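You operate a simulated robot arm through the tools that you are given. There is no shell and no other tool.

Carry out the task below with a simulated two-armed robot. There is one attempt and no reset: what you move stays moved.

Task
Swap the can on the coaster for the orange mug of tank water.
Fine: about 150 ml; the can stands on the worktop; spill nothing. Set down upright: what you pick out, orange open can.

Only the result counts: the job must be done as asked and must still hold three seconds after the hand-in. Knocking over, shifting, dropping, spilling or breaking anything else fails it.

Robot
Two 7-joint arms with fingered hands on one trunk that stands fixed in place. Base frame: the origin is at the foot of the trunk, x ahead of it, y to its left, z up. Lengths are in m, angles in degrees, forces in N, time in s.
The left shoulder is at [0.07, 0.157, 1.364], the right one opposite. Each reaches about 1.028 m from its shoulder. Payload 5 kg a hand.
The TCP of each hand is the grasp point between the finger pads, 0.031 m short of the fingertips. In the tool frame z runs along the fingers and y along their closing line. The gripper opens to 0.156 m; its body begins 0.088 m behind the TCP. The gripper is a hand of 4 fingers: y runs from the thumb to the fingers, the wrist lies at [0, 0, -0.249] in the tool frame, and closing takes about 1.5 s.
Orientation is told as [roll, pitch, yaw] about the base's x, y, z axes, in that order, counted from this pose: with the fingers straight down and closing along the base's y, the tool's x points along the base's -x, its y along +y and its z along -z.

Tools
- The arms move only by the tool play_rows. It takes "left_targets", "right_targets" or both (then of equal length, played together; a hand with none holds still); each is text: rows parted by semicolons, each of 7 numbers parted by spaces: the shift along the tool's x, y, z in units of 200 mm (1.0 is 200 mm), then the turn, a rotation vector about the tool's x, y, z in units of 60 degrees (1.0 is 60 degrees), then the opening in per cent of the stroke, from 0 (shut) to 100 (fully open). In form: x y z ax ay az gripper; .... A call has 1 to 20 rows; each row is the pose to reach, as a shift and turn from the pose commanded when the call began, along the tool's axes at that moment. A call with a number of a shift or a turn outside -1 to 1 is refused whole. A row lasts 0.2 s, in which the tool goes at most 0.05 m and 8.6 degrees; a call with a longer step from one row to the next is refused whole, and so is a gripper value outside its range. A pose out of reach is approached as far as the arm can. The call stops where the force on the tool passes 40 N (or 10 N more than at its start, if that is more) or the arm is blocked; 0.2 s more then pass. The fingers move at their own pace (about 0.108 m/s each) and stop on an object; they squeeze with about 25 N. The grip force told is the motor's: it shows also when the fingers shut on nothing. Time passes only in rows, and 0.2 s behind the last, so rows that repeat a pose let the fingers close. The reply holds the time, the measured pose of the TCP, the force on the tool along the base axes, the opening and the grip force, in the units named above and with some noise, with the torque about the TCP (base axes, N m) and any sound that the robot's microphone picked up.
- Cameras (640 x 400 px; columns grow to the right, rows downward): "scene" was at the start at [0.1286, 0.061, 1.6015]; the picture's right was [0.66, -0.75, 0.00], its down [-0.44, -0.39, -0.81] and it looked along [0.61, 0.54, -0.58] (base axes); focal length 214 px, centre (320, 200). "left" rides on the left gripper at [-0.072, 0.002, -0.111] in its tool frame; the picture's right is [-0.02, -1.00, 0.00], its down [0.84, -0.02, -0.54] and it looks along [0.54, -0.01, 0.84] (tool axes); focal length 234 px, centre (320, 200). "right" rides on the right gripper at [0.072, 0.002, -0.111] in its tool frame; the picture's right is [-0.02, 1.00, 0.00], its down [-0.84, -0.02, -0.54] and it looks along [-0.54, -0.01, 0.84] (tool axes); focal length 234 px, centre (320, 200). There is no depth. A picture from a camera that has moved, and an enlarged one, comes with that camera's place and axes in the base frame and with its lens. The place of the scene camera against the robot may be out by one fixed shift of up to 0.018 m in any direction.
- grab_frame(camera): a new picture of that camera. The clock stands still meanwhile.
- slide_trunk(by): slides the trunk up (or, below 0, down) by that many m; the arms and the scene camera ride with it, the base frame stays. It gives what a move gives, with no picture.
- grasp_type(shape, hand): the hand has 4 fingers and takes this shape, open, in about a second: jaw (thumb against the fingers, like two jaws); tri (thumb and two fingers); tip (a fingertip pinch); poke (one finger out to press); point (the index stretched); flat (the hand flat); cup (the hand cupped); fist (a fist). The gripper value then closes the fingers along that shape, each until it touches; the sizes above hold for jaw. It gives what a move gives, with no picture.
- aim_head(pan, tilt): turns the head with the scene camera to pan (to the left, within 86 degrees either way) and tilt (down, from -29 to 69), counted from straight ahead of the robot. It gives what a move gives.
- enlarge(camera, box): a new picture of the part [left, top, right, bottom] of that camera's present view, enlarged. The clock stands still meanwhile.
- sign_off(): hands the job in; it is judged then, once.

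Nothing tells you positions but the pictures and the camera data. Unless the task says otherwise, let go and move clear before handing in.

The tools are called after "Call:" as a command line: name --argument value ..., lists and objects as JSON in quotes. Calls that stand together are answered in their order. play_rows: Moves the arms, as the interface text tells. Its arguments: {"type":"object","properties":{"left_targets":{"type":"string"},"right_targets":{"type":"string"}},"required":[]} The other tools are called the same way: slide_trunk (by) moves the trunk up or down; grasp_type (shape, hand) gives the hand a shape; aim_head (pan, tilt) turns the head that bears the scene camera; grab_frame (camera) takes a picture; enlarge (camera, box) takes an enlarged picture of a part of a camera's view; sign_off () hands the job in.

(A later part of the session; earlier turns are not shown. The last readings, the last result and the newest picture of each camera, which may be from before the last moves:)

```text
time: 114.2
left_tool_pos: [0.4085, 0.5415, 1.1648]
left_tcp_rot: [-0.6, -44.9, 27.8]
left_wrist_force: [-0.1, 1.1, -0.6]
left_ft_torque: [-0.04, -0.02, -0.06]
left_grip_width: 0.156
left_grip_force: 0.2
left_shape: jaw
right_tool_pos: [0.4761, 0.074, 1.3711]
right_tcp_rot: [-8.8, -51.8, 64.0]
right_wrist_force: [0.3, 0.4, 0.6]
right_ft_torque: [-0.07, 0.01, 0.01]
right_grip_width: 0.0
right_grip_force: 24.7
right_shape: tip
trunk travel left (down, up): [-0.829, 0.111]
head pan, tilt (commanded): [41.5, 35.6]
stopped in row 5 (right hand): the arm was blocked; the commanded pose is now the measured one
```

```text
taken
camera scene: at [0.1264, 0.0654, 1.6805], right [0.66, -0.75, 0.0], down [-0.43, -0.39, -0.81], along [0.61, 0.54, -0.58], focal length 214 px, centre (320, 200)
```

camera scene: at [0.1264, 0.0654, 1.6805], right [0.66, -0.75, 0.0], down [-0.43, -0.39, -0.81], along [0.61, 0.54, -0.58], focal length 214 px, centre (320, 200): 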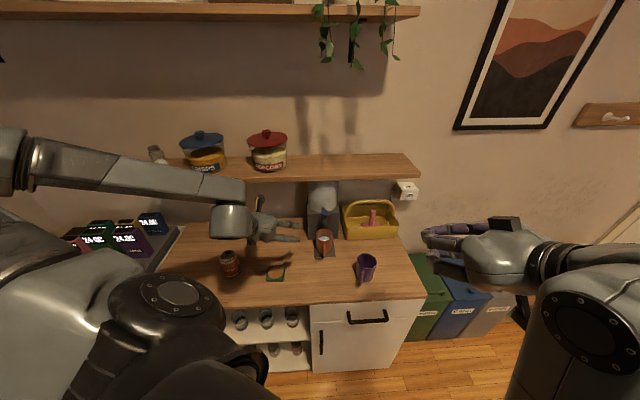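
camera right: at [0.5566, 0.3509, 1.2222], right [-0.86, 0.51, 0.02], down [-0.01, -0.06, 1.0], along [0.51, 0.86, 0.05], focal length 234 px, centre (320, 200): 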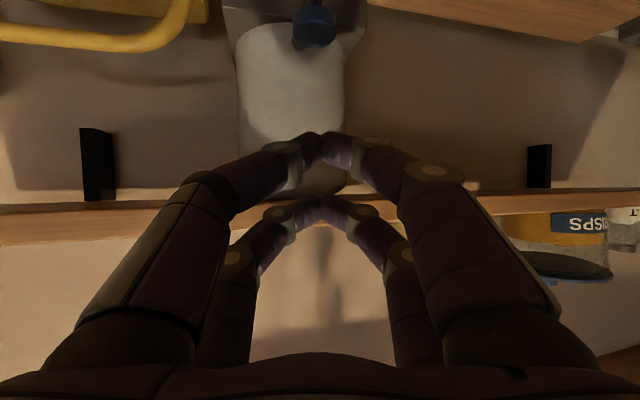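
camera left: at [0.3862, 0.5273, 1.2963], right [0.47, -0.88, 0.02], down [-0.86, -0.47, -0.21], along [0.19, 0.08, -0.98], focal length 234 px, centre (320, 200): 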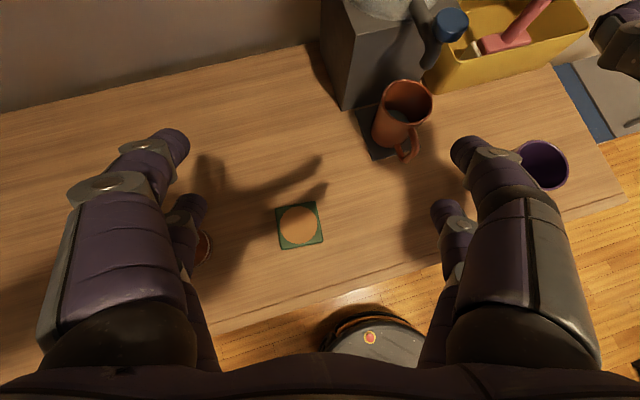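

The right arm stopped against its own fold limit but is well clear of everything. Now I'll bring the left hand round in front of the mug, first sideways at its present height.

Call:
play_rows --left_targets "0.011 -0.149 -0.018 0 0 0 100; 0.021 -0.298 -0.035 0 0 0 100; 0.032 -0.448 -0.053 0 0 0 100; 0.042 -0.597 -0.07 0 0 0 100; 0.053 -0.746 -0.088 0 0 0 100; 0.053 -0.746 -0.088 0 0 0 100"

Call:
grab_frame --camera "left"

Call:
grab_frame --camera "scene"

```text
time: 115.6
left_tool_pos: [0.473, 0.3949, 1.1723]
left_tcp_rot: [-0.7, -45.0, 27.8]
left_wrist_force: [-2.6, -0.6, -6.3]
left_ft_torque: [0.24, -0.58, -0.08]
left_grip_width: 0.1559
left_grip_force: 0.0
left_shape: jaw
left hand out of reach, approached as far as the arm can: row 4, 5, 6
right_tool_pos: [0.4794, 0.0682, 1.3684]
right_tcp_rot: [-8.1, -51.9, 63.7]
right_wrist_force: [-0.3, -0.1, 0.9]
right_ft_torque: [0.06, 0.03, 0.01]
right_grip_width: 0.0001
right_grip_force: 25.1
right_shape: tip
trunk travel left (down, up): [-0.829, 0.111]
head pan, tilt (commanded): [41.5, 35.6]
```

```text
taken
camera left: at [0.4471, 0.3851, 1.3021], right [0.47, -0.88, 0.02], down [-0.86, -0.47, -0.21], along [0.2, 0.08, -0.98], focal length 234 px, centre (320, 200)
```

left: 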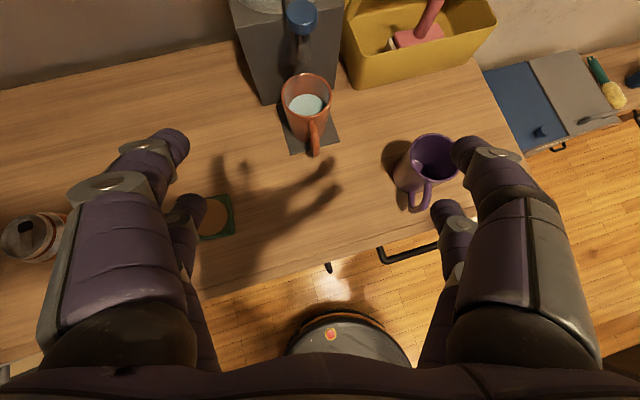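

```text
taken
camera scene: at [0.1303, 0.0584, 1.6802], right [0.66, -0.75, 0.0], down [-0.44, -0.38, -0.81], along [0.61, 0.54, -0.58], focal length 214 px, centre (320, 200)
```

scene: 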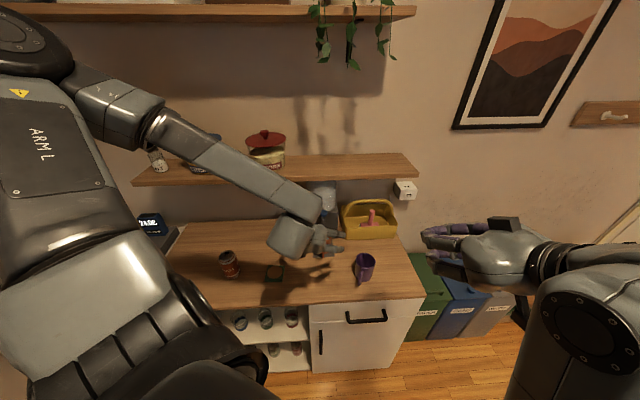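

Call:
play_rows --left_targets "0 0 0 0 0 0 100"

Call:
enlarge --camera "left" --box '[270, 60, 350, 160]'

Call:
enlarge --camera "left" --box '[274, 66, 338, 116]'

```text
time: 116.0
left_tool_pos: [0.469, 0.396, 1.172]
left_tcp_rot: [-0.4, -45.0, 27.6]
left_wrist_force: [-0.1, 0.5, 0.3]
left_ft_torque: [0.05, -0.02, -0.01]
left_grip_width: 0.1561
left_grip_force: 0.0
left_shape: jaw
right_tool_pos: [0.4755, 0.0695, 1.3706]
right_tcp_rot: [-8.5, -51.9, 63.9]
right_wrist_force: [-0.5, -0.4, 0.2]
right_ft_torque: [-0.01, -0.01, -0.01]
right_grip_width: 0.0
right_grip_force: 25.1
right_shape: tip
trunk travel left (down, up): [-0.829, 0.111]
head pan, tilt (commanded): [41.5, 35.6]
```

```text
4.00 times, centred on (310, 110) of left
camera zoom: at [0.4434, 0.3867, 1.3008], right [0.47, -0.88, 0.02], down [-0.86, -0.47, -0.21], along [0.19, 0.08, -0.98], focal length 937 px, centre (360, 560)
```

zoom: 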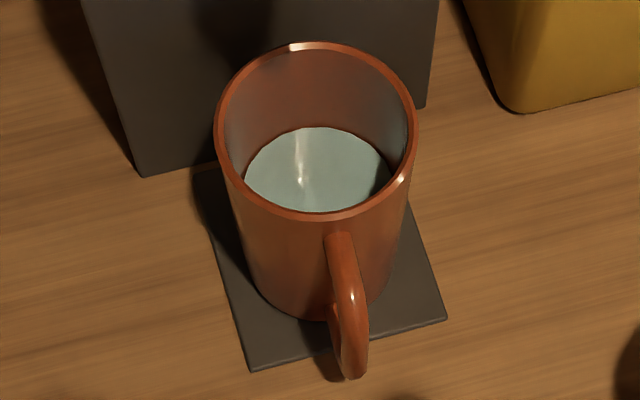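

```text
8.00 times, centred on (306, 91) of left
camera zoom: at [0.4434, 0.3867, 1.3008], right [0.47, -0.88, 0.02], down [-0.86, -0.47, -0.21], along [0.19, 0.08, -0.98], focal length 1873 px, centre (432, 1072)
```

zoom: 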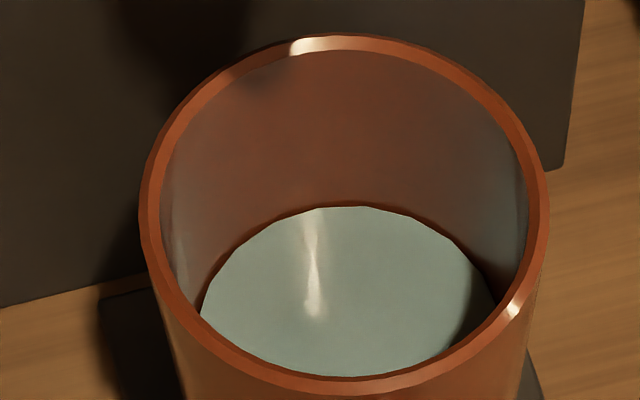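

This view shows the water level very clearly, about 4.5 cm below the rim. I'll now re-orient the left hand to face the tank (30° below horizontal) in front of the mug.

Call:
play_rows --left_targets "0.03 -0.043 0.01 -0.046 -0.0625 -0.0355 100; 0.059 -0.087 0.019 -0.0925 -0.125 -0.071 100; 0.089 -0.13 0.029 -0.139 -0.1875 -0.1065 100; 0.118 -0.173 0.038 -0.185 -0.25 -0.142 100; 0.118 -0.173 0.038 -0.185 -0.25 -0.142 100"

Call:
grab_frame --camera "left"

Call:
grab_frame --camera "scene"

```text
time: 117.2
left_tool_pos: [0.475, 0.3604, 1.1493]
left_tcp_rot: [-0.5, -60.1, 41.7]
left_wrist_force: [-0.2, -0.7, -0.5]
left_ft_torque: [0.02, 0.02, -0.03]
left_grip_width: 0.1558
left_grip_force: 0.1
left_shape: jaw
left hand out of reach, approached as far as the arm can: row 1, 2
right_tool_pos: [0.4774, 0.0688, 1.3695]
right_tcp_rot: [-8.2, -51.8, 63.6]
right_wrist_force: [-0.1, 0.0, 0.1]
right_ft_torque: [0.0, 0.03, 0.0]
right_grip_width: 0.0
right_grip_force: 25.4
right_shape: tip
trunk travel left (down, up): [-0.829, 0.111]
head pan, tilt (commanded): [41.5, 35.6]
```

```text
taken
camera left: at [0.4295, 0.3222, 1.2666], right [0.67, -0.74, 0.03], down [-0.65, -0.6, -0.45], along [0.35, 0.29, -0.89], focal length 234 px, centre (320, 200)
```

left: 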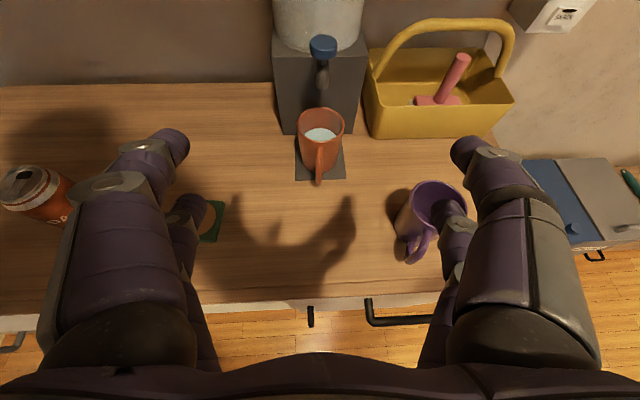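

```text
taken
camera scene: at [0.1284, 0.0587, 1.6806], right [0.66, -0.75, 0.0], down [-0.44, -0.39, -0.81], along [0.61, 0.54, -0.58], focal length 214 px, centre (320, 200)
```

scene: 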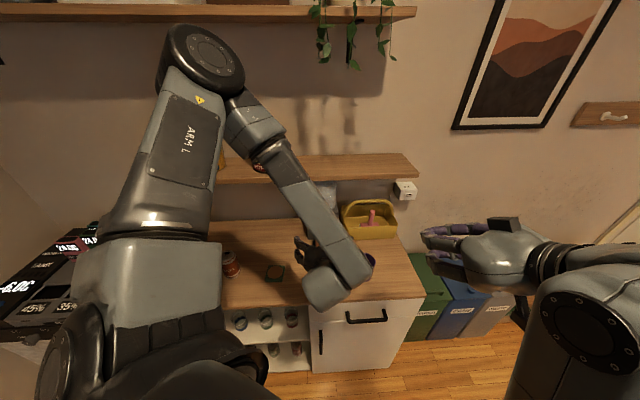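

Orientation is right. I'll move to the pre-grasp distance in front of the mug, still above, then lower the trunk to bring the hand to grasp height.

Call:
play_rows --left_targets "0.036 -0.005 0.136 0 0 0 100; 0.073 -0.011 0.271 0 0 0 100; 0.109 -0.016 0.407 0 0 0 100; 0.146 -0.022 0.542 0 0 0 100; 0.182 -0.027 0.678 0 0 0 100; 0.182 -0.027 0.678 0 0 0 100"

Call:
grab_frame --camera "left"

```text
time: 118.6
left_tool_pos: [0.5547, 0.4229, 1.0486]
left_tcp_rot: [-0.6, -60.0, 41.8]
left_wrist_force: [0.1, 0.3, -0.1]
left_ft_torque: [0.0, -0.01, -0.02]
left_grip_width: 0.1561
left_grip_force: 0.1
left_shape: jaw
right_tool_pos: [0.4769, 0.0709, 1.369]
right_tcp_rot: [-8.4, -51.8, 63.7]
right_wrist_force: [0.1, -1.5, 0.3]
right_ft_torque: [0.05, 0.01, -0.02]
right_grip_width: 0.0
right_grip_force: 24.7
right_shape: tip
trunk travel left (down, up): [-0.829, 0.111]
head pan, tilt (commanded): [41.5, 35.6]
```

```text
taken
camera left: at [0.5077, 0.3855, 1.1668], right [0.67, -0.74, 0.03], down [-0.65, -0.61, -0.45], along [0.35, 0.29, -0.89], focal length 234 px, centre (320, 200)
```

left: 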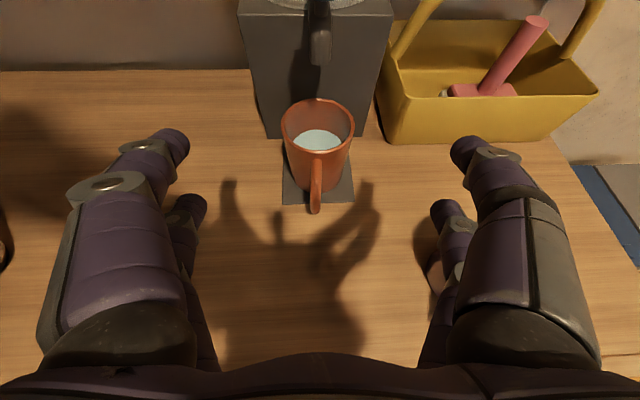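

Call:
slide_trunk --by -0.108

Call:
grab_frame --camera "left"

Call:
grab_frame --camera "scene"

```text
time: 120.0
left_tool_pos: [0.555, 0.4224, 0.9396]
left_tcp_rot: [-0.5, -59.9, 41.8]
left_wrist_force: [-0.3, 0.0, 0.5]
left_ft_torque: [-0.01, 0.01, 0.02]
left_grip_width: 0.1561
left_grip_force: 0.0
left_shape: jaw
right_tool_pos: [0.4765, 0.0699, 1.2614]
right_tcp_rot: [-8.3, -51.7, 63.6]
right_wrist_force: [0.4, 0.8, 0.4]
right_ft_torque: [-0.01, 0.0, 0.03]
right_grip_width: 0.0001
right_grip_force: 25.1
right_shape: tip
trunk travel left (down, up): [-0.721, 0.219]
head pan, tilt (commanded): [41.5, 35.6]
```

```text
taken
camera left: at [0.5082, 0.3854, 1.0588], right [0.67, -0.74, 0.03], down [-0.66, -0.6, -0.45], along [0.35, 0.29, -0.89], focal length 234 px, centre (320, 200)
```

left: 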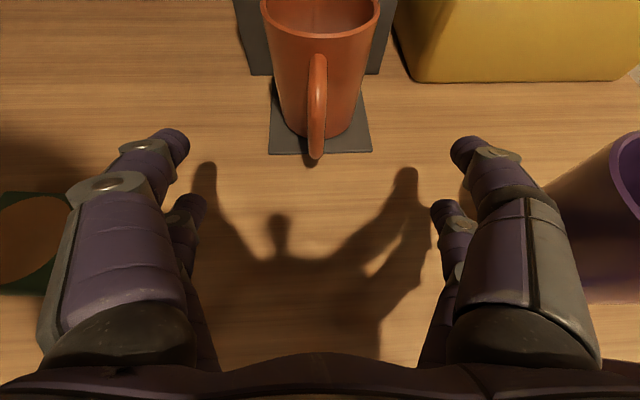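

```text
taken
camera scene: at [0.1285, 0.0608, 1.5726], right [0.66, -0.75, 0.0], down [-0.44, -0.39, -0.81], along [0.61, 0.54, -0.58], focal length 214 px, centre (320, 200)
```

scene: 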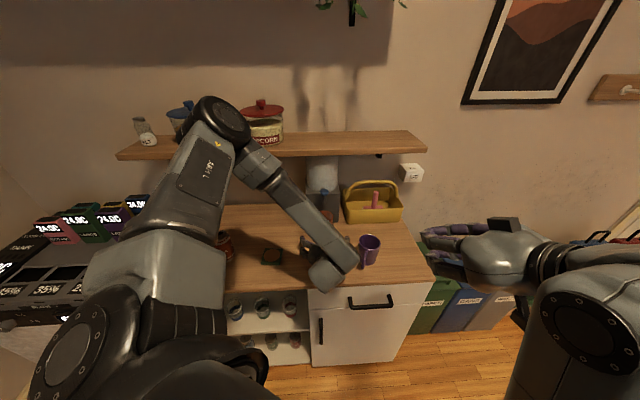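

The mug is centred ahead of the open hand. I'll advance horizontally around it, most of the way first.

Call:
play_rows --left_targets "-0.065 0.003 0.112 0 0 0 100; -0.13 0.005 0.225 0 0 0 100; -0.195 0.008 0.337 0 0 0 100; -0.25 0.01 0.433 0 0 0 100; -0.25 0.01 0.433 0 0 0 100"

Call:
grab_frame --camera "left"

```text
time: 121.2
left_tool_pos: [0.6286, 0.4906, 0.9399]
left_tcp_rot: [-0.5, -59.8, 41.7]
left_wrist_force: [-0.8, 0.6, 0.1]
left_ft_torque: [-0.02, -0.02, 0.01]
left_grip_width: 0.1559
left_grip_force: 0.0
left_shape: jaw
right_tool_pos: [0.4773, 0.0695, 1.2608]
right_tcp_rot: [-8.2, -51.8, 63.8]
right_wrist_force: [0.4, -0.2, 0.5]
right_ft_torque: [0.02, -0.01, 0.0]
right_grip_width: 0.0001
right_grip_force: 24.7
right_shape: tip
trunk travel left (down, up): [-0.721, 0.219]
head pan, tilt (commanded): [41.5, 35.6]
```

```text
taken
camera left: at [0.5824, 0.4533, 1.0582], right [0.67, -0.74, 0.03], down [-0.66, -0.6, -0.45], along [0.35, 0.29, -0.89], focal length 234 px, centre (320, 200)
```

left: 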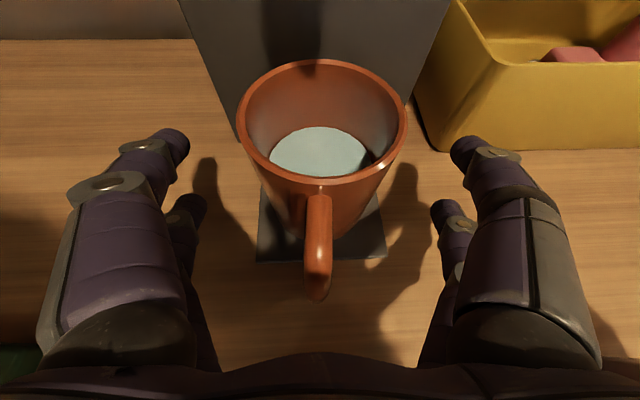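

Call:
play_rows --left_targets "-0.034 0 0.058 0 0 0 100; -0.0675 0 0.117 0 0 0 100; -0.0675 0 0.117 0 0 0 100"

Call:
grab_frame --camera "left"

Call:
enlarge --camera "left" --box '[210, 80, 430, 270]'

```text
time: 122.0
left_tool_pos: [0.649, 0.508, 0.9404]
left_tcp_rot: [-0.5, -59.9, 41.6]
left_wrist_force: [-0.5, -0.1, -0.2]
left_ft_torque: [0.02, -0.01, -0.04]
left_grip_width: 0.1559
left_grip_force: 0.1
left_shape: jaw
right_tool_pos: [0.4769, 0.0701, 1.2605]
right_tcp_rot: [-8.3, -51.8, 63.7]
right_wrist_force: [-0.3, 0.3, 0.3]
right_ft_torque: [-0.01, 0.0, 0.02]
right_grip_width: 0.0
right_grip_force: 24.6
right_shape: tip
trunk travel left (down, up): [-0.721, 0.219]
head pan, tilt (commanded): [41.5, 35.6]
```

```text
taken
camera left: at [0.6025, 0.4711, 1.0585], right [0.67, -0.74, 0.03], down [-0.66, -0.6, -0.45], along [0.35, 0.29, -0.89], focal length 234 px, centre (320, 200)
```

left: 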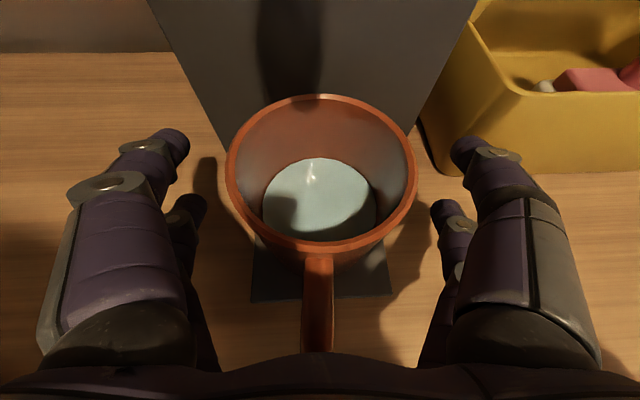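

```text
2.11 times, centred on (320, 175) of left
camera zoom: at [0.6025, 0.4711, 1.0585], right [0.67, -0.74, 0.03], down [-0.66, -0.6, -0.45], along [0.35, 0.29, -0.89], focal length 493 px, centre (320, 253)
```

zoom: 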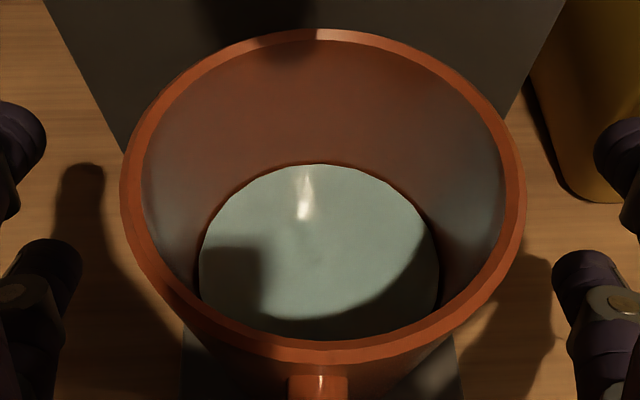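

The mug with its water is centred between the jaws; the level sits about 4.5–5 cm below the rim. Closing gently.

Call:
play_rows --left_targets "0 0 0 0 0 0 85; 0 0 0 0 0 0 70; 0 0 0 0 0 0 58; 0 0 0 0 0 0 50; 0 0 0 0 0 0 43; 0 0 0 0 0 0 38; 0 0 0 0 0 0 35; 0 0 0 0 0 0 35; 0 0 0 0 0 0 35"

Call:
grab_frame --camera "left"

```text
time: 124.0
left_tool_pos: [0.6492, 0.5091, 0.9409]
left_tcp_rot: [-0.5, -59.9, 41.8]
left_wrist_force: [1.5, 0.6, -0.7]
left_ft_torque: [0.07, 0.04, -0.01]
left_grip_width: 0.053
left_grip_force: 24.8
left_shape: jaw
right_tool_pos: [0.4778, 0.0699, 1.2609]
right_tcp_rot: [-8.2, -51.8, 63.6]
right_wrist_force: [-0.4, -0.4, -0.2]
right_ft_torque: [0.0, 0.0, 0.02]
right_grip_width: 0.0001
right_grip_force: 24.9
right_shape: tip
trunk travel left (down, up): [-0.721, 0.219]
head pan, tilt (commanded): [41.5, 35.6]
```

```text
taken
camera left: at [0.6028, 0.4711, 1.0582], right [0.67, -0.74, 0.03], down [-0.66, -0.6, -0.45], along [0.35, 0.29, -0.89], focal length 234 px, centre (320, 200)
```

left: 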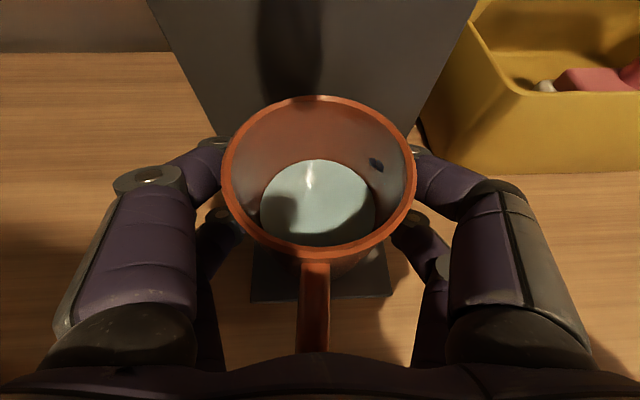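

Gripped. I'll lift slowly by 2 cm and take several force readings to weigh it.

Call:
play_rows --left_targets "-0.01 0 -0.006 0 0 0 35; -0.028 0 -0.016 0 0 0 35; -0.048 0 -0.028 0 0 0 35; -0.068 0 -0.039 0 0 0 35; -0.082 0 -0.047 0 0 0 35; -0.0866 0 -0.05 0 0 0 35; -0.0866 0 -0.05 0 0 0 35; -0.0866 0 -0.05 0 0 0 35"

Call:
play_rows --left_targets "0 0 0 0 0 0 35"

Call:
play_rows --left_targets "0 0 0 0 0 0 35"

Call:
play_rows --left_targets "0 0 0 0 0 0 35"

Call:
play_rows --left_targets "0 0 0 0 0 0 35"

Call:
play_rows --left_targets "0 0 0 0 0 0 35"

Call:
grab_frame --camera "left"

```text
time: 125.8
left_tool_pos: [0.6508, 0.5093, 0.9602]
left_tcp_rot: [-0.5, -59.8, 41.8]
left_wrist_force: [0.7, -0.6, -4.3]
left_ft_torque: [0.05, -0.04, 0.0]
left_grip_width: 0.0526
left_grip_force: 25.3
left_shape: jaw
right_tool_pos: [0.4774, 0.0698, 1.2613]
right_tcp_rot: [-8.4, -51.7, 63.7]
right_wrist_force: [0.1, -0.2, -0.4]
right_ft_torque: [-0.03, -0.02, 0.02]
right_grip_width: 0.0
right_grip_force: 25.2
right_shape: tip
trunk travel left (down, up): [-0.721, 0.219]
head pan, tilt (commanded): [41.5, 35.6]
```

```text
time: 126.2
left_tool_pos: [0.6498, 0.5096, 0.9592]
left_tcp_rot: [-0.4, -59.9, 41.9]
left_wrist_force: [0.4, 0.4, -5.0]
left_ft_torque: [0.06, -0.03, 0.01]
left_grip_width: 0.0527
left_grip_force: 25.7
left_shape: jaw
right_tool_pos: [0.4786, 0.0693, 1.2613]
right_tcp_rot: [-8.3, -51.7, 63.6]
right_wrist_force: [-0.1, -0.4, -0.1]
right_ft_torque: [-0.01, 0.0, -0.02]
right_grip_width: 0.0
right_grip_force: 24.9
right_shape: tip
trunk travel left (down, up): [-0.721, 0.219]
head pan, tilt (commanded): [41.5, 35.6]
```

```text
time: 126.6
left_tool_pos: [0.6494, 0.5095, 0.9593]
left_tcp_rot: [-0.6, -59.9, 41.8]
left_wrist_force: [0.3, 1.0, -4.4]
left_ft_torque: [0.03, -0.04, 0.03]
left_grip_width: 0.0527
left_grip_force: 25.6
left_shape: jaw
right_tool_pos: [0.4769, 0.0708, 1.2606]
right_tcp_rot: [-8.3, -51.8, 63.7]
right_wrist_force: [-0.3, 0.0, -0.9]
right_ft_torque: [0.03, 0.01, 0.02]
right_grip_width: 0.0002
right_grip_force: 25.2
right_shape: tip
trunk travel left (down, up): [-0.721, 0.219]
head pan, tilt (commanded): [41.5, 35.6]
```

```text
time: 127.0
left_tool_pos: [0.6481, 0.5103, 0.9594]
left_tcp_rot: [-0.4, -59.8, 41.7]
left_wrist_force: [0.4, 0.0, -4.7]
left_ft_torque: [-0.01, 0.01, 0.02]
left_grip_width: 0.0525
left_grip_force: 24.7
left_shape: jaw
right_tool_pos: [0.4772, 0.071, 1.2601]
right_tcp_rot: [-8.3, -51.8, 63.7]
right_wrist_force: [-0.3, -0.5, 0.5]
right_ft_torque: [0.04, -0.03, 0.0]
right_grip_width: 0.0
right_grip_force: 25.1
right_shape: tip
trunk travel left (down, up): [-0.721, 0.219]
head pan, tilt (commanded): [41.5, 35.6]
```

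```text
time: 127.4
left_tool_pos: [0.6488, 0.5095, 0.96]
left_tcp_rot: [-0.5, -59.9, 41.7]
left_wrist_force: [0.2, 0.6, -4.5]
left_ft_torque: [0.0, -0.02, 0.02]
left_grip_width: 0.0526
left_grip_force: 24.7
left_shape: jaw
right_tool_pos: [0.4789, 0.0709, 1.2612]
right_tcp_rot: [-8.3, -51.8, 63.7]
right_wrist_force: [0.3, 0.7, -0.1]
right_ft_torque: [-0.01, -0.03, 0.02]
right_grip_width: 0.0001
right_grip_force: 25.1
right_shape: tip
trunk travel left (down, up): [-0.721, 0.219]
head pan, tilt (commanded): [41.5, 35.6]
```

```text
time: 127.8
left_tool_pos: [0.6485, 0.5078, 0.9598]
left_tcp_rot: [-0.6, -59.9, 41.8]
left_wrist_force: [0.0, 0.1, -3.4]
left_ft_torque: [0.03, -0.01, 0.01]
left_grip_width: 0.0524
left_grip_force: 24.5
left_shape: jaw
right_tool_pos: [0.4779, 0.0704, 1.2607]
right_tcp_rot: [-8.3, -51.8, 63.7]
right_wrist_force: [0.5, 0.5, -0.5]
right_ft_torque: [0.0, 0.0, 0.0]
right_grip_width: 0.0
right_grip_force: 25.1
right_shape: tip
trunk travel left (down, up): [-0.721, 0.219]
head pan, tilt (commanded): [41.5, 35.6]
```

```text
taken
camera left: at [0.6028, 0.4713, 1.0779], right [0.67, -0.74, 0.03], down [-0.66, -0.61, -0.45], along [0.35, 0.29, -0.89], focal length 234 px, centre (320, 200)
```

left: 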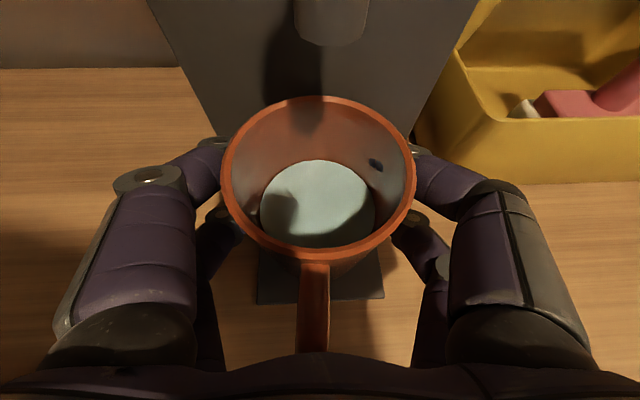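

Mean so far is about 4.4 N against 3.2 N empty. I'll take more readings to average out the noise.

Call:
play_rows --left_targets "0 0 0 0 0 0 35"

Call:
play_rows --left_targets "0 0 0 0 0 0 35"

Call:
play_rows --left_targets "0 0 0 0 0 0 35"

Call:
play_rows --left_targets "0 0 0 0 0 0 35"

Call:
play_rows --left_targets "0 0 0 0 0 0 35"

Call:
play_rows --left_targets "0 0 0 0 0 0 35"

Call:
play_rows --left_targets "0 0 0 0 0 0 35"

Call:
play_rows --left_targets "0 0 0 0 0 0 35"

Call:
play_rows --left_targets "0 0 0 0 0 0 35"

Call:
play_rows --left_targets "0 0 0 0 0 0 35"

```text
time: 128.2
left_tool_pos: [0.6495, 0.5085, 0.9594]
left_tcp_rot: [-0.5, -59.9, 41.7]
left_wrist_force: [0.3, 0.0, -4.9]
left_ft_torque: [0.02, 0.03, -0.01]
left_grip_width: 0.0526
left_grip_force: 24.7
left_shape: jaw
right_tool_pos: [0.4783, 0.0706, 1.2611]
right_tcp_rot: [-8.3, -51.7, 63.7]
right_wrist_force: [-0.2, 0.2, -0.7]
right_ft_torque: [-0.04, 0.01, 0.0]
right_grip_width: 0.0
right_grip_force: 25.2
right_shape: tip
trunk travel left (down, up): [-0.721, 0.219]
head pan, tilt (commanded): [41.5, 35.6]
```

```text
time: 128.6
left_tool_pos: [0.6495, 0.508, 0.9599]
left_tcp_rot: [-0.5, -59.8, 41.8]
left_wrist_force: [0.6, -0.1, -4.5]
left_ft_torque: [0.01, -0.05, -0.03]
left_grip_width: 0.0525
left_grip_force: 25.1
left_shape: jaw
right_tool_pos: [0.4773, 0.0705, 1.2606]
right_tcp_rot: [-8.3, -51.7, 63.6]
right_wrist_force: [0.0, 0.7, 0.3]
right_ft_torque: [-0.03, 0.01, 0.02]
right_grip_width: 0.0002
right_grip_force: 25.0
right_shape: tip
trunk travel left (down, up): [-0.721, 0.219]
head pan, tilt (commanded): [41.5, 35.6]
```

```text
time: 129.0
left_tool_pos: [0.6487, 0.5083, 0.9604]
left_tcp_rot: [-0.5, -59.9, 41.8]
left_wrist_force: [-0.1, 0.3, -4.9]
left_ft_torque: [0.02, -0.05, -0.02]
left_grip_width: 0.0525
left_grip_force: 25.5
left_shape: jaw
right_tool_pos: [0.4779, 0.0711, 1.261]
right_tcp_rot: [-8.3, -51.7, 63.8]
right_wrist_force: [0.3, -0.8, 0.2]
right_ft_torque: [-0.02, 0.04, -0.04]
right_grip_width: 0.0
right_grip_force: 24.6
right_shape: tip
trunk travel left (down, up): [-0.721, 0.219]
head pan, tilt (commanded): [41.5, 35.6]
```

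```text
time: 129.4
left_tool_pos: [0.6493, 0.5084, 0.9594]
left_tcp_rot: [-0.4, -59.8, 41.8]
left_wrist_force: [-0.9, -0.1, -4.3]
left_ft_torque: [0.05, -0.04, 0.05]
left_grip_width: 0.0524
left_grip_force: 24.3
left_shape: jaw
right_tool_pos: [0.4777, 0.0705, 1.2616]
right_tcp_rot: [-8.3, -51.7, 63.7]
right_wrist_force: [-0.4, -0.1, 0.1]
right_ft_torque: [0.01, 0.01, 0.02]
right_grip_width: 0.0
right_grip_force: 25.6
right_shape: tip
trunk travel left (down, up): [-0.721, 0.219]
head pan, tilt (commanded): [41.5, 35.6]
```

```text
time: 129.8
left_tool_pos: [0.6495, 0.5096, 0.9592]
left_tcp_rot: [-0.5, -59.9, 41.8]
left_wrist_force: [-0.1, -0.3, -4.2]
left_ft_torque: [0.04, -0.04, 0.01]
left_grip_width: 0.0529
left_grip_force: 24.9
left_shape: jaw
right_tool_pos: [0.4778, 0.0702, 1.2615]
right_tcp_rot: [-8.3, -51.7, 63.6]
right_wrist_force: [-0.2, 0.6, 0.2]
right_ft_torque: [-0.02, -0.02, 0.01]
right_grip_width: 0.0002
right_grip_force: 25.4
right_shape: tip
trunk travel left (down, up): [-0.721, 0.219]
head pan, tilt (commanded): [41.5, 35.6]
```

```text
time: 130.2
left_tool_pos: [0.6487, 0.508, 0.9597]
left_tcp_rot: [-0.5, -59.9, 41.7]
left_wrist_force: [-0.7, -0.3, -4.0]
left_ft_torque: [0.05, -0.02, -0.04]
left_grip_width: 0.0527
left_grip_force: 24.7
left_shape: jaw
right_tool_pos: [0.4778, 0.0694, 1.2612]
right_tcp_rot: [-8.4, -51.6, 63.6]
right_wrist_force: [0.3, -0.2, -0.4]
right_ft_torque: [0.04, -0.01, -0.01]
right_grip_width: 0.0
right_grip_force: 25.2
right_shape: tip
trunk travel left (down, up): [-0.721, 0.219]
head pan, tilt (commanded): [41.5, 35.6]
```

```text
time: 130.6
left_tool_pos: [0.6488, 0.5091, 0.9605]
left_tcp_rot: [-0.5, -59.8, 41.7]
left_wrist_force: [0.0, 0.6, -3.6]
left_ft_torque: [0.05, -0.05, 0.0]
left_grip_width: 0.0528
left_grip_force: 24.6
left_shape: jaw
right_tool_pos: [0.4782, 0.0703, 1.2598]
right_tcp_rot: [-8.2, -51.7, 63.6]
right_wrist_force: [-0.4, -0.3, 0.2]
right_ft_torque: [0.01, 0.0, 0.03]
right_grip_width: 0.0003
right_grip_force: 25.4
right_shape: tip
trunk travel left (down, up): [-0.721, 0.219]
head pan, tilt (commanded): [41.5, 35.6]
```

```text
time: 131.0
left_tool_pos: [0.6498, 0.5082, 0.9593]
left_tcp_rot: [-0.5, -59.9, 41.8]
left_wrist_force: [0.0, 0.1, -4.1]
left_ft_torque: [0.01, -0.04, 0.01]
left_grip_width: 0.0524
left_grip_force: 25.2
left_shape: jaw
right_tool_pos: [0.4786, 0.0694, 1.2597]
right_tcp_rot: [-8.3, -51.7, 63.7]
right_wrist_force: [0.9, 0.5, 0.7]
right_ft_torque: [-0.01, 0.0, -0.02]
right_grip_width: 0.0002
right_grip_force: 25.2
right_shape: tip
trunk travel left (down, up): [-0.721, 0.219]
head pan, tilt (commanded): [41.5, 35.6]
```

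```text
time: 131.4
left_tool_pos: [0.6498, 0.5093, 0.9609]
left_tcp_rot: [-0.6, -59.9, 41.8]
left_wrist_force: [0.4, 0.1, -3.9]
left_ft_torque: [0.05, -0.03, 0.02]
left_grip_width: 0.0525
left_grip_force: 25.4
left_shape: jaw
right_tool_pos: [0.4791, 0.0704, 1.2612]
right_tcp_rot: [-8.3, -51.8, 63.7]
right_wrist_force: [-0.3, -0.1, 0.0]
right_ft_torque: [0.02, -0.01, -0.01]
right_grip_width: 0.0
right_grip_force: 25.0
right_shape: tip
trunk travel left (down, up): [-0.721, 0.219]
head pan, tilt (commanded): [41.5, 35.6]
```

```text
time: 131.8
left_tool_pos: [0.6492, 0.5082, 0.9596]
left_tcp_rot: [-0.5, -59.9, 41.8]
left_wrist_force: [0.7, 0.2, -3.7]
left_ft_torque: [-0.02, -0.05, 0.03]
left_grip_width: 0.0525
left_grip_force: 25.2
left_shape: jaw
right_tool_pos: [0.4773, 0.0694, 1.2616]
right_tcp_rot: [-8.3, -51.7, 63.8]
right_wrist_force: [0.4, -0.9, -0.4]
right_ft_torque: [-0.03, -0.02, 0.02]
right_grip_width: 0.0
right_grip_force: 24.9
right_shape: tip
trunk travel left (down, up): [-0.721, 0.219]
head pan, tilt (commanded): [41.5, 35.6]
```

The weight gain is 1.11 ± 0.16 N (≈ 113 ml), while the visual estimate was higher (~145 ml). To settle it I'll measure the inner depth of the (same-shaped) purple mug with the right camera, so I'll unfold the right hand to look down from the right side.

Call:
play_rows --right_targets "-0.056 -0.071 -0.034 -0.014 0.124 -0.001 0; -0.111 -0.141 -0.067 -0.029 0.247 -0.001 0; -0.167 -0.212 -0.101 -0.043 0.371 -0.002 0; -0.223 -0.283 -0.134 -0.058 0.494 -0.003 0; -0.279 -0.354 -0.168 -0.072 0.618 -0.004 0; -0.334 -0.424 -0.201 -0.087 0.741 -0.004 0; -0.39 -0.495 -0.235 -0.101 0.865 -0.005 0; -0.39 -0.495 -0.235 -0.101 0.865 -0.005 0"

Call:
grasp_type --hand "right" --shape "jaw"

Call:
grab_frame --camera "right"

Call:
grab_frame --camera "scene"

```text
time: 133.6
left_tool_pos: [0.6493, 0.5073, 0.959]
left_tcp_rot: [-0.5, -59.9, 41.6]
left_wrist_force: [0.8, 0.4, -4.4]
left_ft_torque: [0.01, -0.02, 0.01]
left_grip_width: 0.0528
left_grip_force: 24.9
left_shape: jaw
right_tool_pos: [0.5599, 0.0302, 1.3629]
right_tcp_rot: [0.2, -0.2, 60.2]
right_wrist_force: [-0.7, -0.7, 0.7]
right_ft_torque: [0.0, -0.01, 0.01]
right_grip_width: 0.0
right_grip_force: 25.0
right_shape: tip
trunk travel left (down, up): [-0.721, 0.219]
head pan, tilt (commanded): [41.5, 35.6]
```

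```text
time: 134.5
left_tool_pos: [0.6488, 0.5083, 0.9591]
left_tcp_rot: [-0.5, -59.9, 41.7]
left_wrist_force: [-0.2, 0.1, -4.9]
left_ft_torque: [0.04, -0.05, -0.01]
left_grip_width: 0.0526
left_grip_force: 24.5
left_shape: jaw
right_tool_pos: [0.5596, 0.0317, 1.3613]
right_tcp_rot: [0.3, -0.3, 60.3]
right_wrist_force: [-0.7, 0.4, -0.4]
right_ft_torque: [0.01, 0.03, -0.02]
right_grip_width: 0.156
right_grip_force: 0.0
right_shape: jaw
trunk travel left (down, up): [-0.721, 0.219]
head pan, tilt (commanded): [41.5, 35.6]
```

```text
taken
camera right: at [0.5232, -0.0304, 1.4731], right [-0.86, 0.52, 0.0], down [0.44, 0.71, 0.55], along [0.28, 0.47, -0.84], focal length 234 px, centre (320, 200)
```

right: 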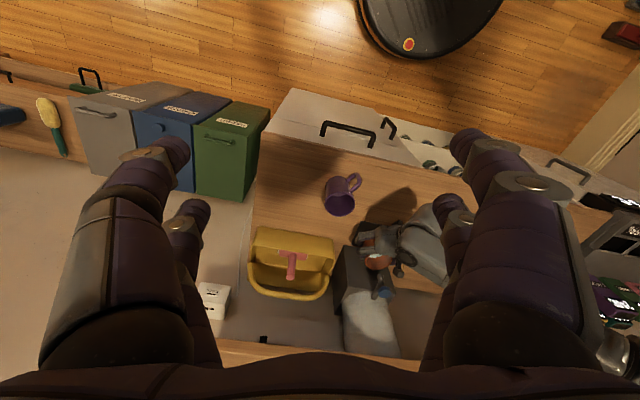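

```text
taken
camera scene: at [0.1293, 0.0617, 1.5724], right [0.66, -0.75, 0.0], down [-0.44, -0.39, -0.81], along [0.61, 0.54, -0.58], focal length 214 px, centre (320, 200)
```

scene: 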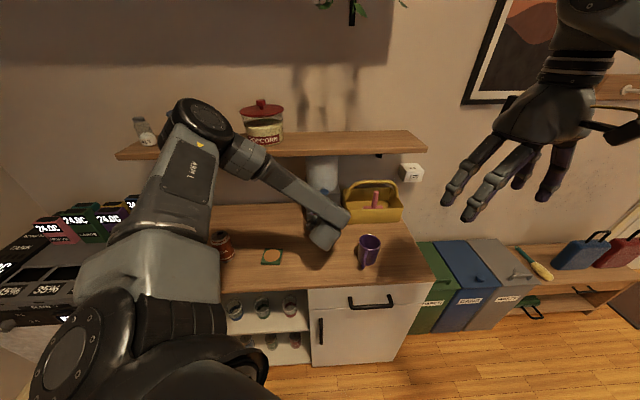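

The right camera can see down into the purple mug. I'll enlarge it strongly.

Call:
enlarge --camera "right" --box '[318, 165, 368, 220]'

Call:
enlarge --camera "right" --box '[322, 182, 362, 220]'

Call:
enlarge --camera "right" --box '[350, 230, 410, 290]'

```text
7.27 times, centred on (343, 192) of right
camera zoom: at [0.5232, -0.0304, 1.4731], right [-0.86, 0.52, 0.0], down [0.44, 0.71, 0.55], along [0.28, 0.47, -0.84], focal length 1703 px, centre (153, 254)
```

zoom: 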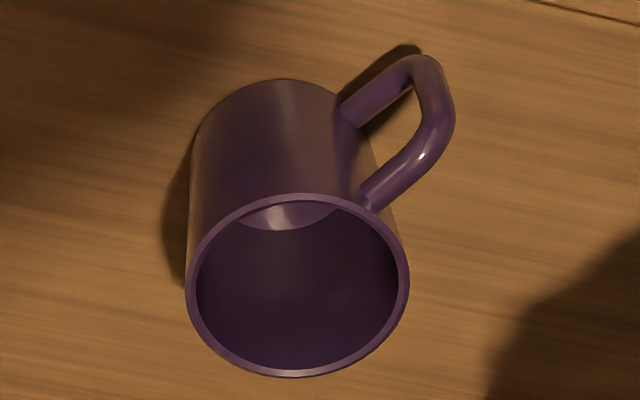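

```text
10.53 times, centred on (342, 201) of right
camera zoom: at [0.5232, -0.0304, 1.4731], right [-0.86, 0.52, 0.0], down [0.44, 0.71, 0.55], along [0.28, 0.47, -0.84], focal length 2465 px, centre (88, 190)
```

zoom: 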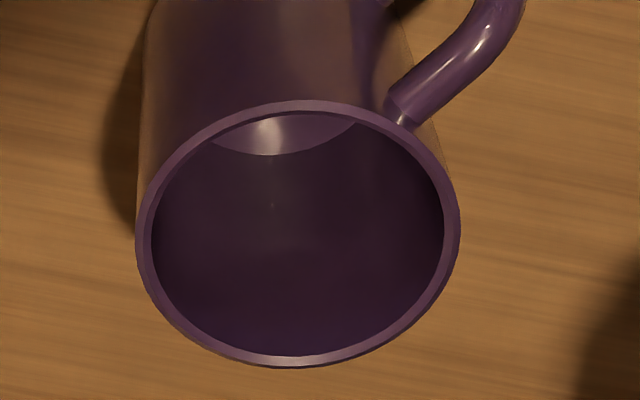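

```text
6.67 times, centred on (380, 260) of right
camera zoom: at [0.5232, -0.0304, 1.4731], right [-0.86, 0.52, 0.0], down [0.44, 0.71, 0.55], along [0.28, 0.47, -0.84], focal length 1561 px, centre (-80, -200)
```

zoom: 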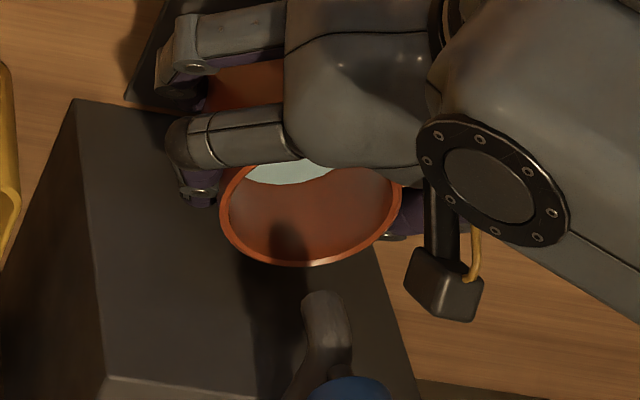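

From a careful two-constraint fit of the close-up the water lies 4.3 cm below the rim, giving ≈ 143 ml; weight suggests a bit less, so overall ≈ 138 ml. A short top-up of ~12 ml will centre it on 150, so I'll set the mug back on the tray.

Call:
play_rows --left_targets "0.02 0 0.0115 0 0 0 35; 0.045 0 0.026 0 0 0 35; 0.063 0 0.0364 0 0 0 35; 0.0736 0 0.0425 0 0 0 35; 0.0779 0 0.045 0 0 0 35; 0.0823 0 0.0475 0 0 0 35; 0.0823 0 0.0475 0 0 0 35"

```text
time: 136.1
left_tool_pos: [0.6482, 0.5082, 0.9416]
left_tcp_rot: [-0.5, -59.9, 41.8]
left_wrist_force: [0.1, -0.6, -4.3]
left_ft_torque: [-0.01, 0.0, 0.0]
left_grip_width: 0.0527
left_grip_force: 25.7
left_shape: jaw
right_tool_pos: [0.5597, 0.0311, 1.3625]
right_tcp_rot: [0.4, -0.4, 60.2]
right_wrist_force: [-0.1, -0.2, -0.7]
right_ft_torque: [0.01, 0.0, 0.02]
right_grip_width: 0.1559
right_grip_force: 0.1
right_shape: jaw
trunk travel left (down, up): [-0.721, 0.219]
head pan, tilt (commanded): [41.5, 35.6]
```

Call:
play_rows --left_targets "0.0043 0 0.0025 0 0 0 35; 0.0087 0 0.005 0 0 0 35; 0.0108 0 0.0063 0 0 0 35; 0.0108 0 0.0063 0 0 0 35"

```text
time: 137.1
left_tool_pos: [0.6496, 0.508, 0.9395]
left_tcp_rot: [-0.7, -60.0, 41.8]
left_wrist_force: [3.1, 1.0, 5.4]
left_ft_torque: [0.17, 0.09, -0.09]
left_grip_width: 0.0527
left_grip_force: 25.3
left_shape: jaw
right_tool_pos: [0.5583, 0.0302, 1.3621]
right_tcp_rot: [0.1, -0.4, 60.1]
right_wrist_force: [0.0, 0.3, -0.4]
right_ft_torque: [-0.01, 0.01, 0.02]
right_grip_width: 0.1561
right_grip_force: 0.1
right_shape: jaw
trunk travel left (down, up): [-0.721, 0.219]
head pan, tilt (commanded): [41.5, 35.6]
```

Contact. I'll ease off 1 mm, open, and draw back horizontally.

Call:
play_rows --left_targets "-0.0052 0 -0.003 0 0 0 35; -0.0052 0 -0.003 0 0 0 45; -0.0052 0 -0.003 0 0 0 60; -0.0052 0 -0.003 0 0 0 80; -0.0052 0 -0.003 0 0 0 100; -0.0052 0 -0.003 0 0 0 100; -0.0052 0 -0.003 0 0 0 100"

Call:
grab_frame --camera "left"

```text
time: 138.7
left_tool_pos: [0.6481, 0.5082, 0.9404]
left_tcp_rot: [-0.5, -60.0, 41.8]
left_wrist_force: [0.0, -0.7, -1.0]
left_ft_torque: [0.01, 0.01, 0.0]
left_grip_width: 0.1559
left_grip_force: 0.0
left_shape: jaw
right_tool_pos: [0.5588, 0.0311, 1.3621]
right_tcp_rot: [0.2, -0.2, 60.3]
right_wrist_force: [0.2, -0.7, -0.3]
right_ft_torque: [0.01, 0.02, -0.03]
right_grip_width: 0.1559
right_grip_force: 0.0
right_shape: jaw
trunk travel left (down, up): [-0.721, 0.219]
head pan, tilt (commanded): [41.5, 35.6]
```

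```text
taken
camera left: at [0.6026, 0.4709, 1.058], right [0.67, -0.74, 0.03], down [-0.66, -0.61, -0.45], along [0.35, 0.29, -0.89], focal length 234 px, centre (320, 200)
```

left: 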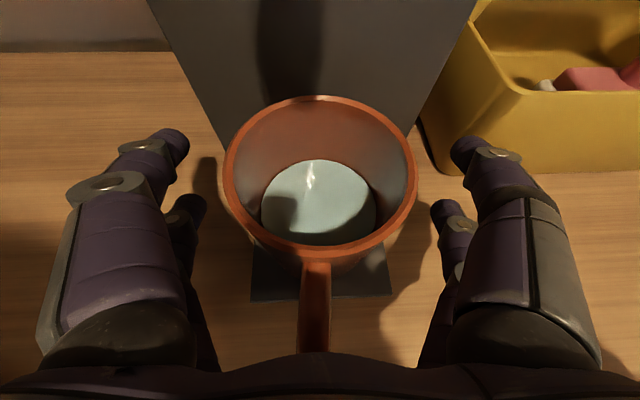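

Call:
play_rows --left_targets "0.07 0 -0.121 0 0 0 100; 0.14 0 -0.242 0 0 0 100; 0.21 0 -0.364 0 0 0 100; 0.28 0 -0.485 0 0 0 100; 0.35 0 -0.606 0 0 0 100; 0.35 0 -0.606 0 0 0 100"

Call:
grasp_type --hand "right" --shape "tip"

Call:
grab_frame --camera "left"

Call:
grab_frame --camera "scene"

```text
time: 140.1
left_tool_pos: [0.5435, 0.4165, 0.9417]
left_tcp_rot: [-0.5, -59.8, 41.8]
left_wrist_force: [-1.1, -1.0, -0.2]
left_ft_torque: [0.01, 0.03, 0.0]
left_grip_width: 0.1559
left_grip_force: 0.1
left_shape: jaw
right_tool_pos: [0.5604, 0.0318, 1.3609]
right_tcp_rot: [0.2, -0.4, 60.2]
right_wrist_force: [0.0, -0.1, -0.8]
right_ft_torque: [0.0, -0.04, 0.0]
right_grip_width: 0.1561
right_grip_force: 0.1
right_shape: jaw
trunk travel left (down, up): [-0.721, 0.219]
head pan, tilt (commanded): [41.5, 35.6]
```

```text
time: 141.0
left_tool_pos: [0.5433, 0.4166, 0.9422]
left_tcp_rot: [-0.4, -59.9, 41.6]
left_wrist_force: [-0.5, 0.0, 0.1]
left_ft_torque: [0.0, 0.0, 0.01]
left_grip_width: 0.156
left_grip_force: 0.0
left_shape: jaw
right_tool_pos: [0.56, 0.0299, 1.3624]
right_tcp_rot: [0.3, -0.3, 60.2]
right_wrist_force: [0.7, -0.1, -0.3]
right_ft_torque: [-0.03, -0.02, 0.0]
right_grip_width: 0.1558
right_grip_force: 0.2
right_shape: tip
trunk travel left (down, up): [-0.721, 0.219]
head pan, tilt (commanded): [41.5, 35.6]
```

```text
taken
camera left: at [0.4972, 0.3789, 1.059], right [0.67, -0.74, 0.03], down [-0.66, -0.6, -0.45], along [0.35, 0.29, -0.89], focal length 234 px, centre (320, 200)
```

left: 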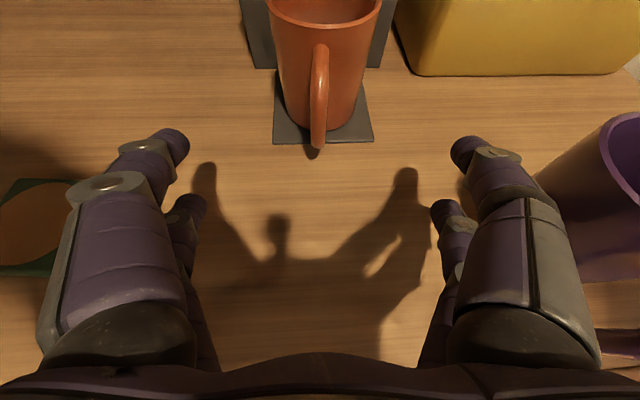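

```text
taken
camera scene: at [0.1286, 0.0607, 1.5725], right [0.66, -0.75, 0.0], down [-0.44, -0.39, -0.81], along [0.61, 0.54, -0.58], focal length 214 px, centre (320, 200)
```

scene: 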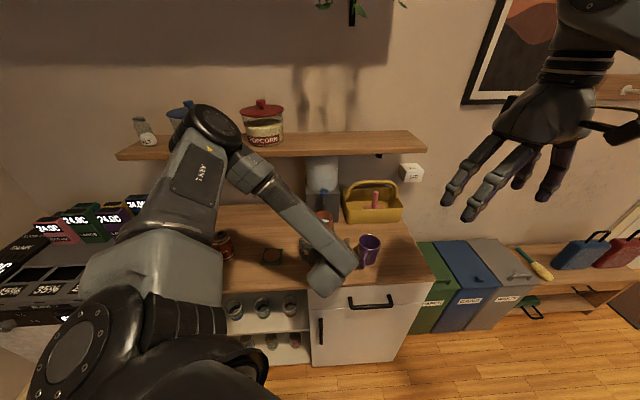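

The mug stands well. I'll bring the right hand in front of the tap along its earlier path, closing the fingertips on the way.

Call:
play_rows --right_targets "-0.158 0.09 0.069 0 0 0 50; -0.315 0.181 0.137 0 0 0 10; -0.473 0.271 0.206 0 0 0 0; -0.631 0.361 0.274 0 0 0 0; -0.788 0.452 0.343 0 0 0 0; -0.946 0.542 0.411 0 0 0 0; -0.946 0.542 0.411 0 0 0 0; -0.946 0.542 0.411 0 0 0 0"

Call:
play_rows --right_targets "0 0 0 0 -0.125 0 0; 0 0 0 0 -0.25 0 0; 0 0 0 0 -0.375 0 0; 0 0 0 0 -0.5 0 0; 0 0 0 0 -0.625 0 0; 0 0 0 0 -0.75 0 0; 0 0 0 0 -0.875 0 0; 0 0 0 0 -1.0 0 0; 0 0 0 0 -1.0 0 0"

Call:
grab_frame --camera "right"

Call:
grab_frame --camera "scene"

```text
time: 142.8
left_tool_pos: [0.5443, 0.4163, 0.941]
left_tcp_rot: [-0.5, -59.9, 41.6]
left_wrist_force: [1.0, 0.2, 0.6]
left_ft_torque: [-0.01, 0.03, 0.03]
left_grip_width: 0.156
left_grip_force: 0.0
left_shape: jaw
right_tool_pos: [0.5592, 0.2489, 1.281]
right_tcp_rot: [0.2, -0.5, 60.2]
right_wrist_force: [-0.9, -0.5, 0.3]
right_ft_torque: [-0.02, 0.0, -0.01]
right_grip_width: 0.0
right_grip_force: 24.8
right_shape: tip
trunk travel left (down, up): [-0.721, 0.219]
head pan, tilt (commanded): [41.5, 35.6]
```

```text
time: 144.8
left_tool_pos: [0.5437, 0.4172, 0.9406]
left_tcp_rot: [-0.6, -59.9, 41.9]
left_wrist_force: [-0.3, 0.1, 0.2]
left_ft_torque: [-0.01, 0.0, 0.01]
left_grip_width: 0.1557
left_grip_force: 0.0
left_shape: jaw
right_tool_pos: [0.5588, 0.25, 1.2808]
right_tcp_rot: [0.5, -60.4, 59.7]
right_wrist_force: [-0.4, 0.3, -0.8]
right_ft_torque: [0.03, 0.02, -0.01]
right_grip_width: 0.0001
right_grip_force: 25.0
right_shape: tip
trunk travel left (down, up): [-0.721, 0.219]
head pan, tilt (commanded): [41.5, 35.6]
```

```text
taken
camera right: at [0.4921, 0.1371, 1.2734], right [-0.86, 0.51, 0.03], down [-0.01, -0.06, 1.0], along [0.51, 0.86, 0.06], focal length 234 px, centre (320, 200)
```

right: 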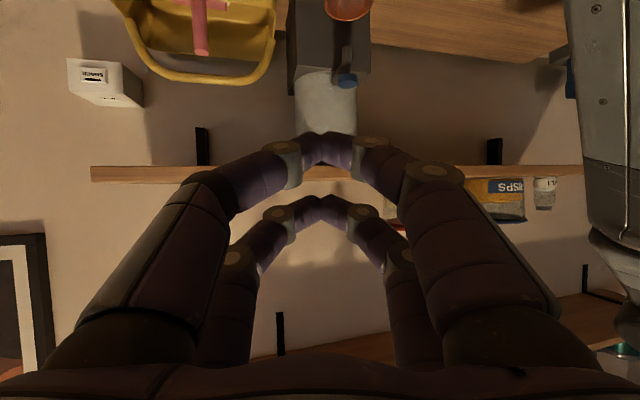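

```text
taken
camera scene: at [0.1288, 0.0617, 1.5725], right [0.66, -0.75, 0.0], down [-0.44, -0.39, -0.81], along [0.61, 0.54, -0.58], focal length 214 px, centre (320, 200)
```

scene: 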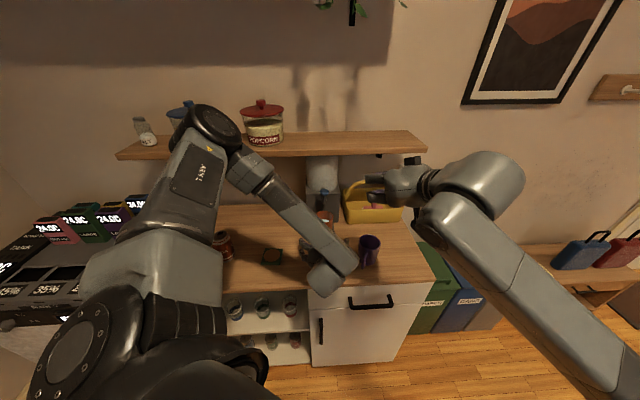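

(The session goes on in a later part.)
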